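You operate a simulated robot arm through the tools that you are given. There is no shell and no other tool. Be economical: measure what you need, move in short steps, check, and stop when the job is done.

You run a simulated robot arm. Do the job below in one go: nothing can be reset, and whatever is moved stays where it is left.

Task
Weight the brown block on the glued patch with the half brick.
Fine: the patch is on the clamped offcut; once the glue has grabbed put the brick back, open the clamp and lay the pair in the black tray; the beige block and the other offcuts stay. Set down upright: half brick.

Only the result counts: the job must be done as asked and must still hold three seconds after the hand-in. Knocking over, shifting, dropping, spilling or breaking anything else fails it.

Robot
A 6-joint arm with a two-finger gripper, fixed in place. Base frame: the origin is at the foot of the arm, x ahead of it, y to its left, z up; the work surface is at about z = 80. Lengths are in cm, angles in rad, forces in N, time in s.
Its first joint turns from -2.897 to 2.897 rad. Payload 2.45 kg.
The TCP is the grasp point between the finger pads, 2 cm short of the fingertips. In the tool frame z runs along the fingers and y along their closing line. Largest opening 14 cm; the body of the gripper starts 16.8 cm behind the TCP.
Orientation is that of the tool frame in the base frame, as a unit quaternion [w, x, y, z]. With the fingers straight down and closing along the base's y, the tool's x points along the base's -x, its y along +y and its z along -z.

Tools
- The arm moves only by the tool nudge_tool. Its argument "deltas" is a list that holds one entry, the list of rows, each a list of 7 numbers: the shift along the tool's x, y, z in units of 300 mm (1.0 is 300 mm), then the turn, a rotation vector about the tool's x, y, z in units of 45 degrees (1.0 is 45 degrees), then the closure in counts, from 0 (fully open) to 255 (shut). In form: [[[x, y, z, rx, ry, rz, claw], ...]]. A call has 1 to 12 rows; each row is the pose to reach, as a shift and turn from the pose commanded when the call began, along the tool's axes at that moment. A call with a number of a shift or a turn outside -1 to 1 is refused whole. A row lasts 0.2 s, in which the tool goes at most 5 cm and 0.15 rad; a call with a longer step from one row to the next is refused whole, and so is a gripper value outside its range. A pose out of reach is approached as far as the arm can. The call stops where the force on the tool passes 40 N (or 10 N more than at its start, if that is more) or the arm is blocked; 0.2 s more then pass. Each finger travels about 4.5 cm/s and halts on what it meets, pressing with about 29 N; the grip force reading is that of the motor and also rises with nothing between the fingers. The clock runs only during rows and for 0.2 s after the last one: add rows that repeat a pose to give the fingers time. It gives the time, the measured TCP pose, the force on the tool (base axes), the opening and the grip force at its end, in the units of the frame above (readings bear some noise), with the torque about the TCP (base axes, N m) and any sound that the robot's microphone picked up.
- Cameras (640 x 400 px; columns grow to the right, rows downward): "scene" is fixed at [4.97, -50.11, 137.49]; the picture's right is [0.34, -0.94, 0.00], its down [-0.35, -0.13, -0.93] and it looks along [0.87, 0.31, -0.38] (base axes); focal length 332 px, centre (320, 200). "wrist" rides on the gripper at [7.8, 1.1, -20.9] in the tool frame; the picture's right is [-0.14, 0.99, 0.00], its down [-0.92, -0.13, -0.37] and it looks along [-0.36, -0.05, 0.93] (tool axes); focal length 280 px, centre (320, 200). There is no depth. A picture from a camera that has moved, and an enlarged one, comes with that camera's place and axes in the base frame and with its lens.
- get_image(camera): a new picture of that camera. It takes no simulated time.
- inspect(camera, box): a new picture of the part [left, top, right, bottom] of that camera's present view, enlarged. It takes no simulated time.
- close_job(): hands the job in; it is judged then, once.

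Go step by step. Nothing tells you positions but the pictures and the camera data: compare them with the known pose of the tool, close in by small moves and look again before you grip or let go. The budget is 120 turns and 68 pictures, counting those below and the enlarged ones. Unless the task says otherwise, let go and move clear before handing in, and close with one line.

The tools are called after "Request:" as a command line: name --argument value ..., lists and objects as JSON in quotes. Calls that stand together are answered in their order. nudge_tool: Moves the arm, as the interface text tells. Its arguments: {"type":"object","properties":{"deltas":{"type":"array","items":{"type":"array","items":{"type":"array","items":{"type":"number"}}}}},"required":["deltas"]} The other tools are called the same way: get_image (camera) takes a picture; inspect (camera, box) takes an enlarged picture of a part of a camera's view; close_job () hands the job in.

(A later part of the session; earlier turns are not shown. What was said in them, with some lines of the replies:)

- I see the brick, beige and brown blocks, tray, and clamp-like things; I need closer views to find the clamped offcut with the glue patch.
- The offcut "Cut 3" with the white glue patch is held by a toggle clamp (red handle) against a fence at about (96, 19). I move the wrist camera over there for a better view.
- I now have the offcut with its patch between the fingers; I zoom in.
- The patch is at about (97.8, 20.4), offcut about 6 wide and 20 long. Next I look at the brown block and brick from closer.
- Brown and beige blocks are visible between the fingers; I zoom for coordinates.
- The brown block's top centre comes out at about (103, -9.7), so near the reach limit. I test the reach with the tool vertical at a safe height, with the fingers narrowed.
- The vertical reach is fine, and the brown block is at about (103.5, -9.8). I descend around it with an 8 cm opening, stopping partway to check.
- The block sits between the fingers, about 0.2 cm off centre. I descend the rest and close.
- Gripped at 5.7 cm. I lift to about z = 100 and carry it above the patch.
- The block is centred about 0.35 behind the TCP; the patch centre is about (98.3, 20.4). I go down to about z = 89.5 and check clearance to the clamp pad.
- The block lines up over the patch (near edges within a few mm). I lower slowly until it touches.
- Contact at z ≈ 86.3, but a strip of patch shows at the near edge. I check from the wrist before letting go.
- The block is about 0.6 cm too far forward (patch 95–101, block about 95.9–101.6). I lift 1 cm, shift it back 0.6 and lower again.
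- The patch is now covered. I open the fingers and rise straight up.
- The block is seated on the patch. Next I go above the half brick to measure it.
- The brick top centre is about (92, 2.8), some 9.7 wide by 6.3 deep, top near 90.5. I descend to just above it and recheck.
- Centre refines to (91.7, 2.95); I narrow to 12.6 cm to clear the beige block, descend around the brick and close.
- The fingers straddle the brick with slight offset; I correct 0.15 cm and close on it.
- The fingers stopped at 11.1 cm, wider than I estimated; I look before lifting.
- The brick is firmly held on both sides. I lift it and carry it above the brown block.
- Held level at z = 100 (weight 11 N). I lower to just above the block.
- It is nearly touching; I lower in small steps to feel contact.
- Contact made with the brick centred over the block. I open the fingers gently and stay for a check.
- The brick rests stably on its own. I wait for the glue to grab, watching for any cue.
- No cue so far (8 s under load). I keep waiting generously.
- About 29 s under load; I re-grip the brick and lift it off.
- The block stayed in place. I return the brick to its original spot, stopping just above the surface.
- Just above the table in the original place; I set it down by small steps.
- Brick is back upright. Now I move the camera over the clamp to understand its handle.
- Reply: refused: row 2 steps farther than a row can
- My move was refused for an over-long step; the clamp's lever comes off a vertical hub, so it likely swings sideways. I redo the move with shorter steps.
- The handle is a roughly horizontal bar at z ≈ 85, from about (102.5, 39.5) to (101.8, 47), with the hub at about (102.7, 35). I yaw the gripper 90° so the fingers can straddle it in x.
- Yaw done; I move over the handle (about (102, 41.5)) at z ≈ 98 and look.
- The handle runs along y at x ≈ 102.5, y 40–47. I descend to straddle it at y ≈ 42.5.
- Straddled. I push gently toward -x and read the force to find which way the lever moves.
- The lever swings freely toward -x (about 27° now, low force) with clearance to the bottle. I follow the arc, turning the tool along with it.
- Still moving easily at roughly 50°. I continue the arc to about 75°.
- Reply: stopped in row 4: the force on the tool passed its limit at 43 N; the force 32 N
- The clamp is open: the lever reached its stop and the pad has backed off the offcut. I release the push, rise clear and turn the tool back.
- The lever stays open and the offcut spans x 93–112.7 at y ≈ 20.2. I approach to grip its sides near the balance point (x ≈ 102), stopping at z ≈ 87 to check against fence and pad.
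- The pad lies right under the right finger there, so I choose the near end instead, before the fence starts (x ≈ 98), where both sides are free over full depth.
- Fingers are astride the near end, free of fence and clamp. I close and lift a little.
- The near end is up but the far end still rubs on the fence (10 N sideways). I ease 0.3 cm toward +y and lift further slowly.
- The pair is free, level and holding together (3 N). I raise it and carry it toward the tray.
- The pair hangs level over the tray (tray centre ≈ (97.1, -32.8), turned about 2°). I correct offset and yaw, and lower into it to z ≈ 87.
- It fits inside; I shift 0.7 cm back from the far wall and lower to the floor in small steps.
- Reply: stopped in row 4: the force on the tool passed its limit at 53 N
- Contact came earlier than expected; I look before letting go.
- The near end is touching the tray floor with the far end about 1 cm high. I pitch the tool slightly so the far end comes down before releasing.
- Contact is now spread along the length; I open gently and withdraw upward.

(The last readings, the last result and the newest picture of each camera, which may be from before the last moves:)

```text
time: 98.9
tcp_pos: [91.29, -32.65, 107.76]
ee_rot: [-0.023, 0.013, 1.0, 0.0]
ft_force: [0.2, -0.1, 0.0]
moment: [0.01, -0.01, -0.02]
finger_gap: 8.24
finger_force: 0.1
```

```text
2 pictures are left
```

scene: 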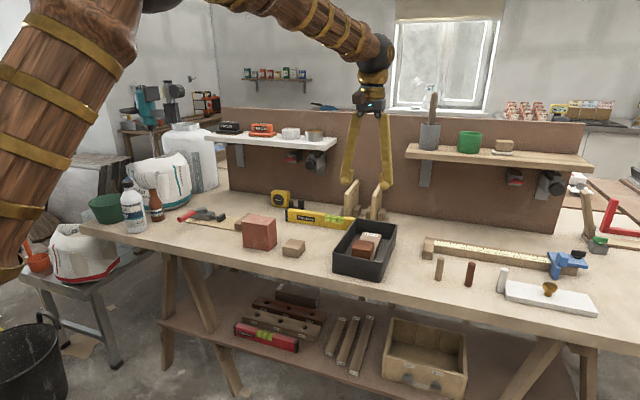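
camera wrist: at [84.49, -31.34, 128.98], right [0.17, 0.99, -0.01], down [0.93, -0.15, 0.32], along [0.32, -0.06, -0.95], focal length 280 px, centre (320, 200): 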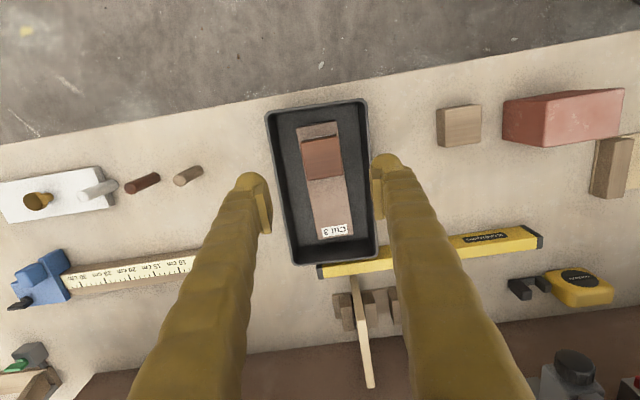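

The pair lies in the tray with the arm clear; one last close look.

Request:
inspect --camera "scene" --box '[180, 180, 410, 290]'

```text
2.78 times, centred on (295, 235) of scene
camera zoom: at [4.97, -50.11, 137.49], right [0.34, -0.94, 0.0], down [-0.35, -0.13, -0.93], along [0.87, 0.31, -0.38], focal length 924 px, centre (390, 103)
```

zoom: 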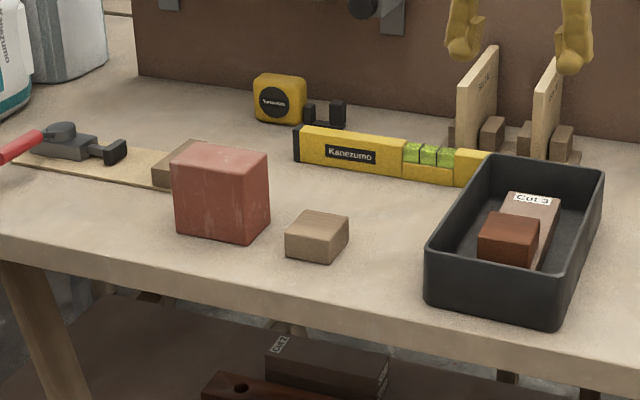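

Everything is in place: the brick is upright at its spot, the clamp is open, the pair lies flat in the tray, and the beige block and other offcuts are untouched. I hand in.

Request:
close_job

```text
The job is handed in.
```

The job is handed in: the brown block was weighted on the glued patch for about 29 s, the half brick is back upright in its place, the clamp is open, and the pair lies in the black tray.
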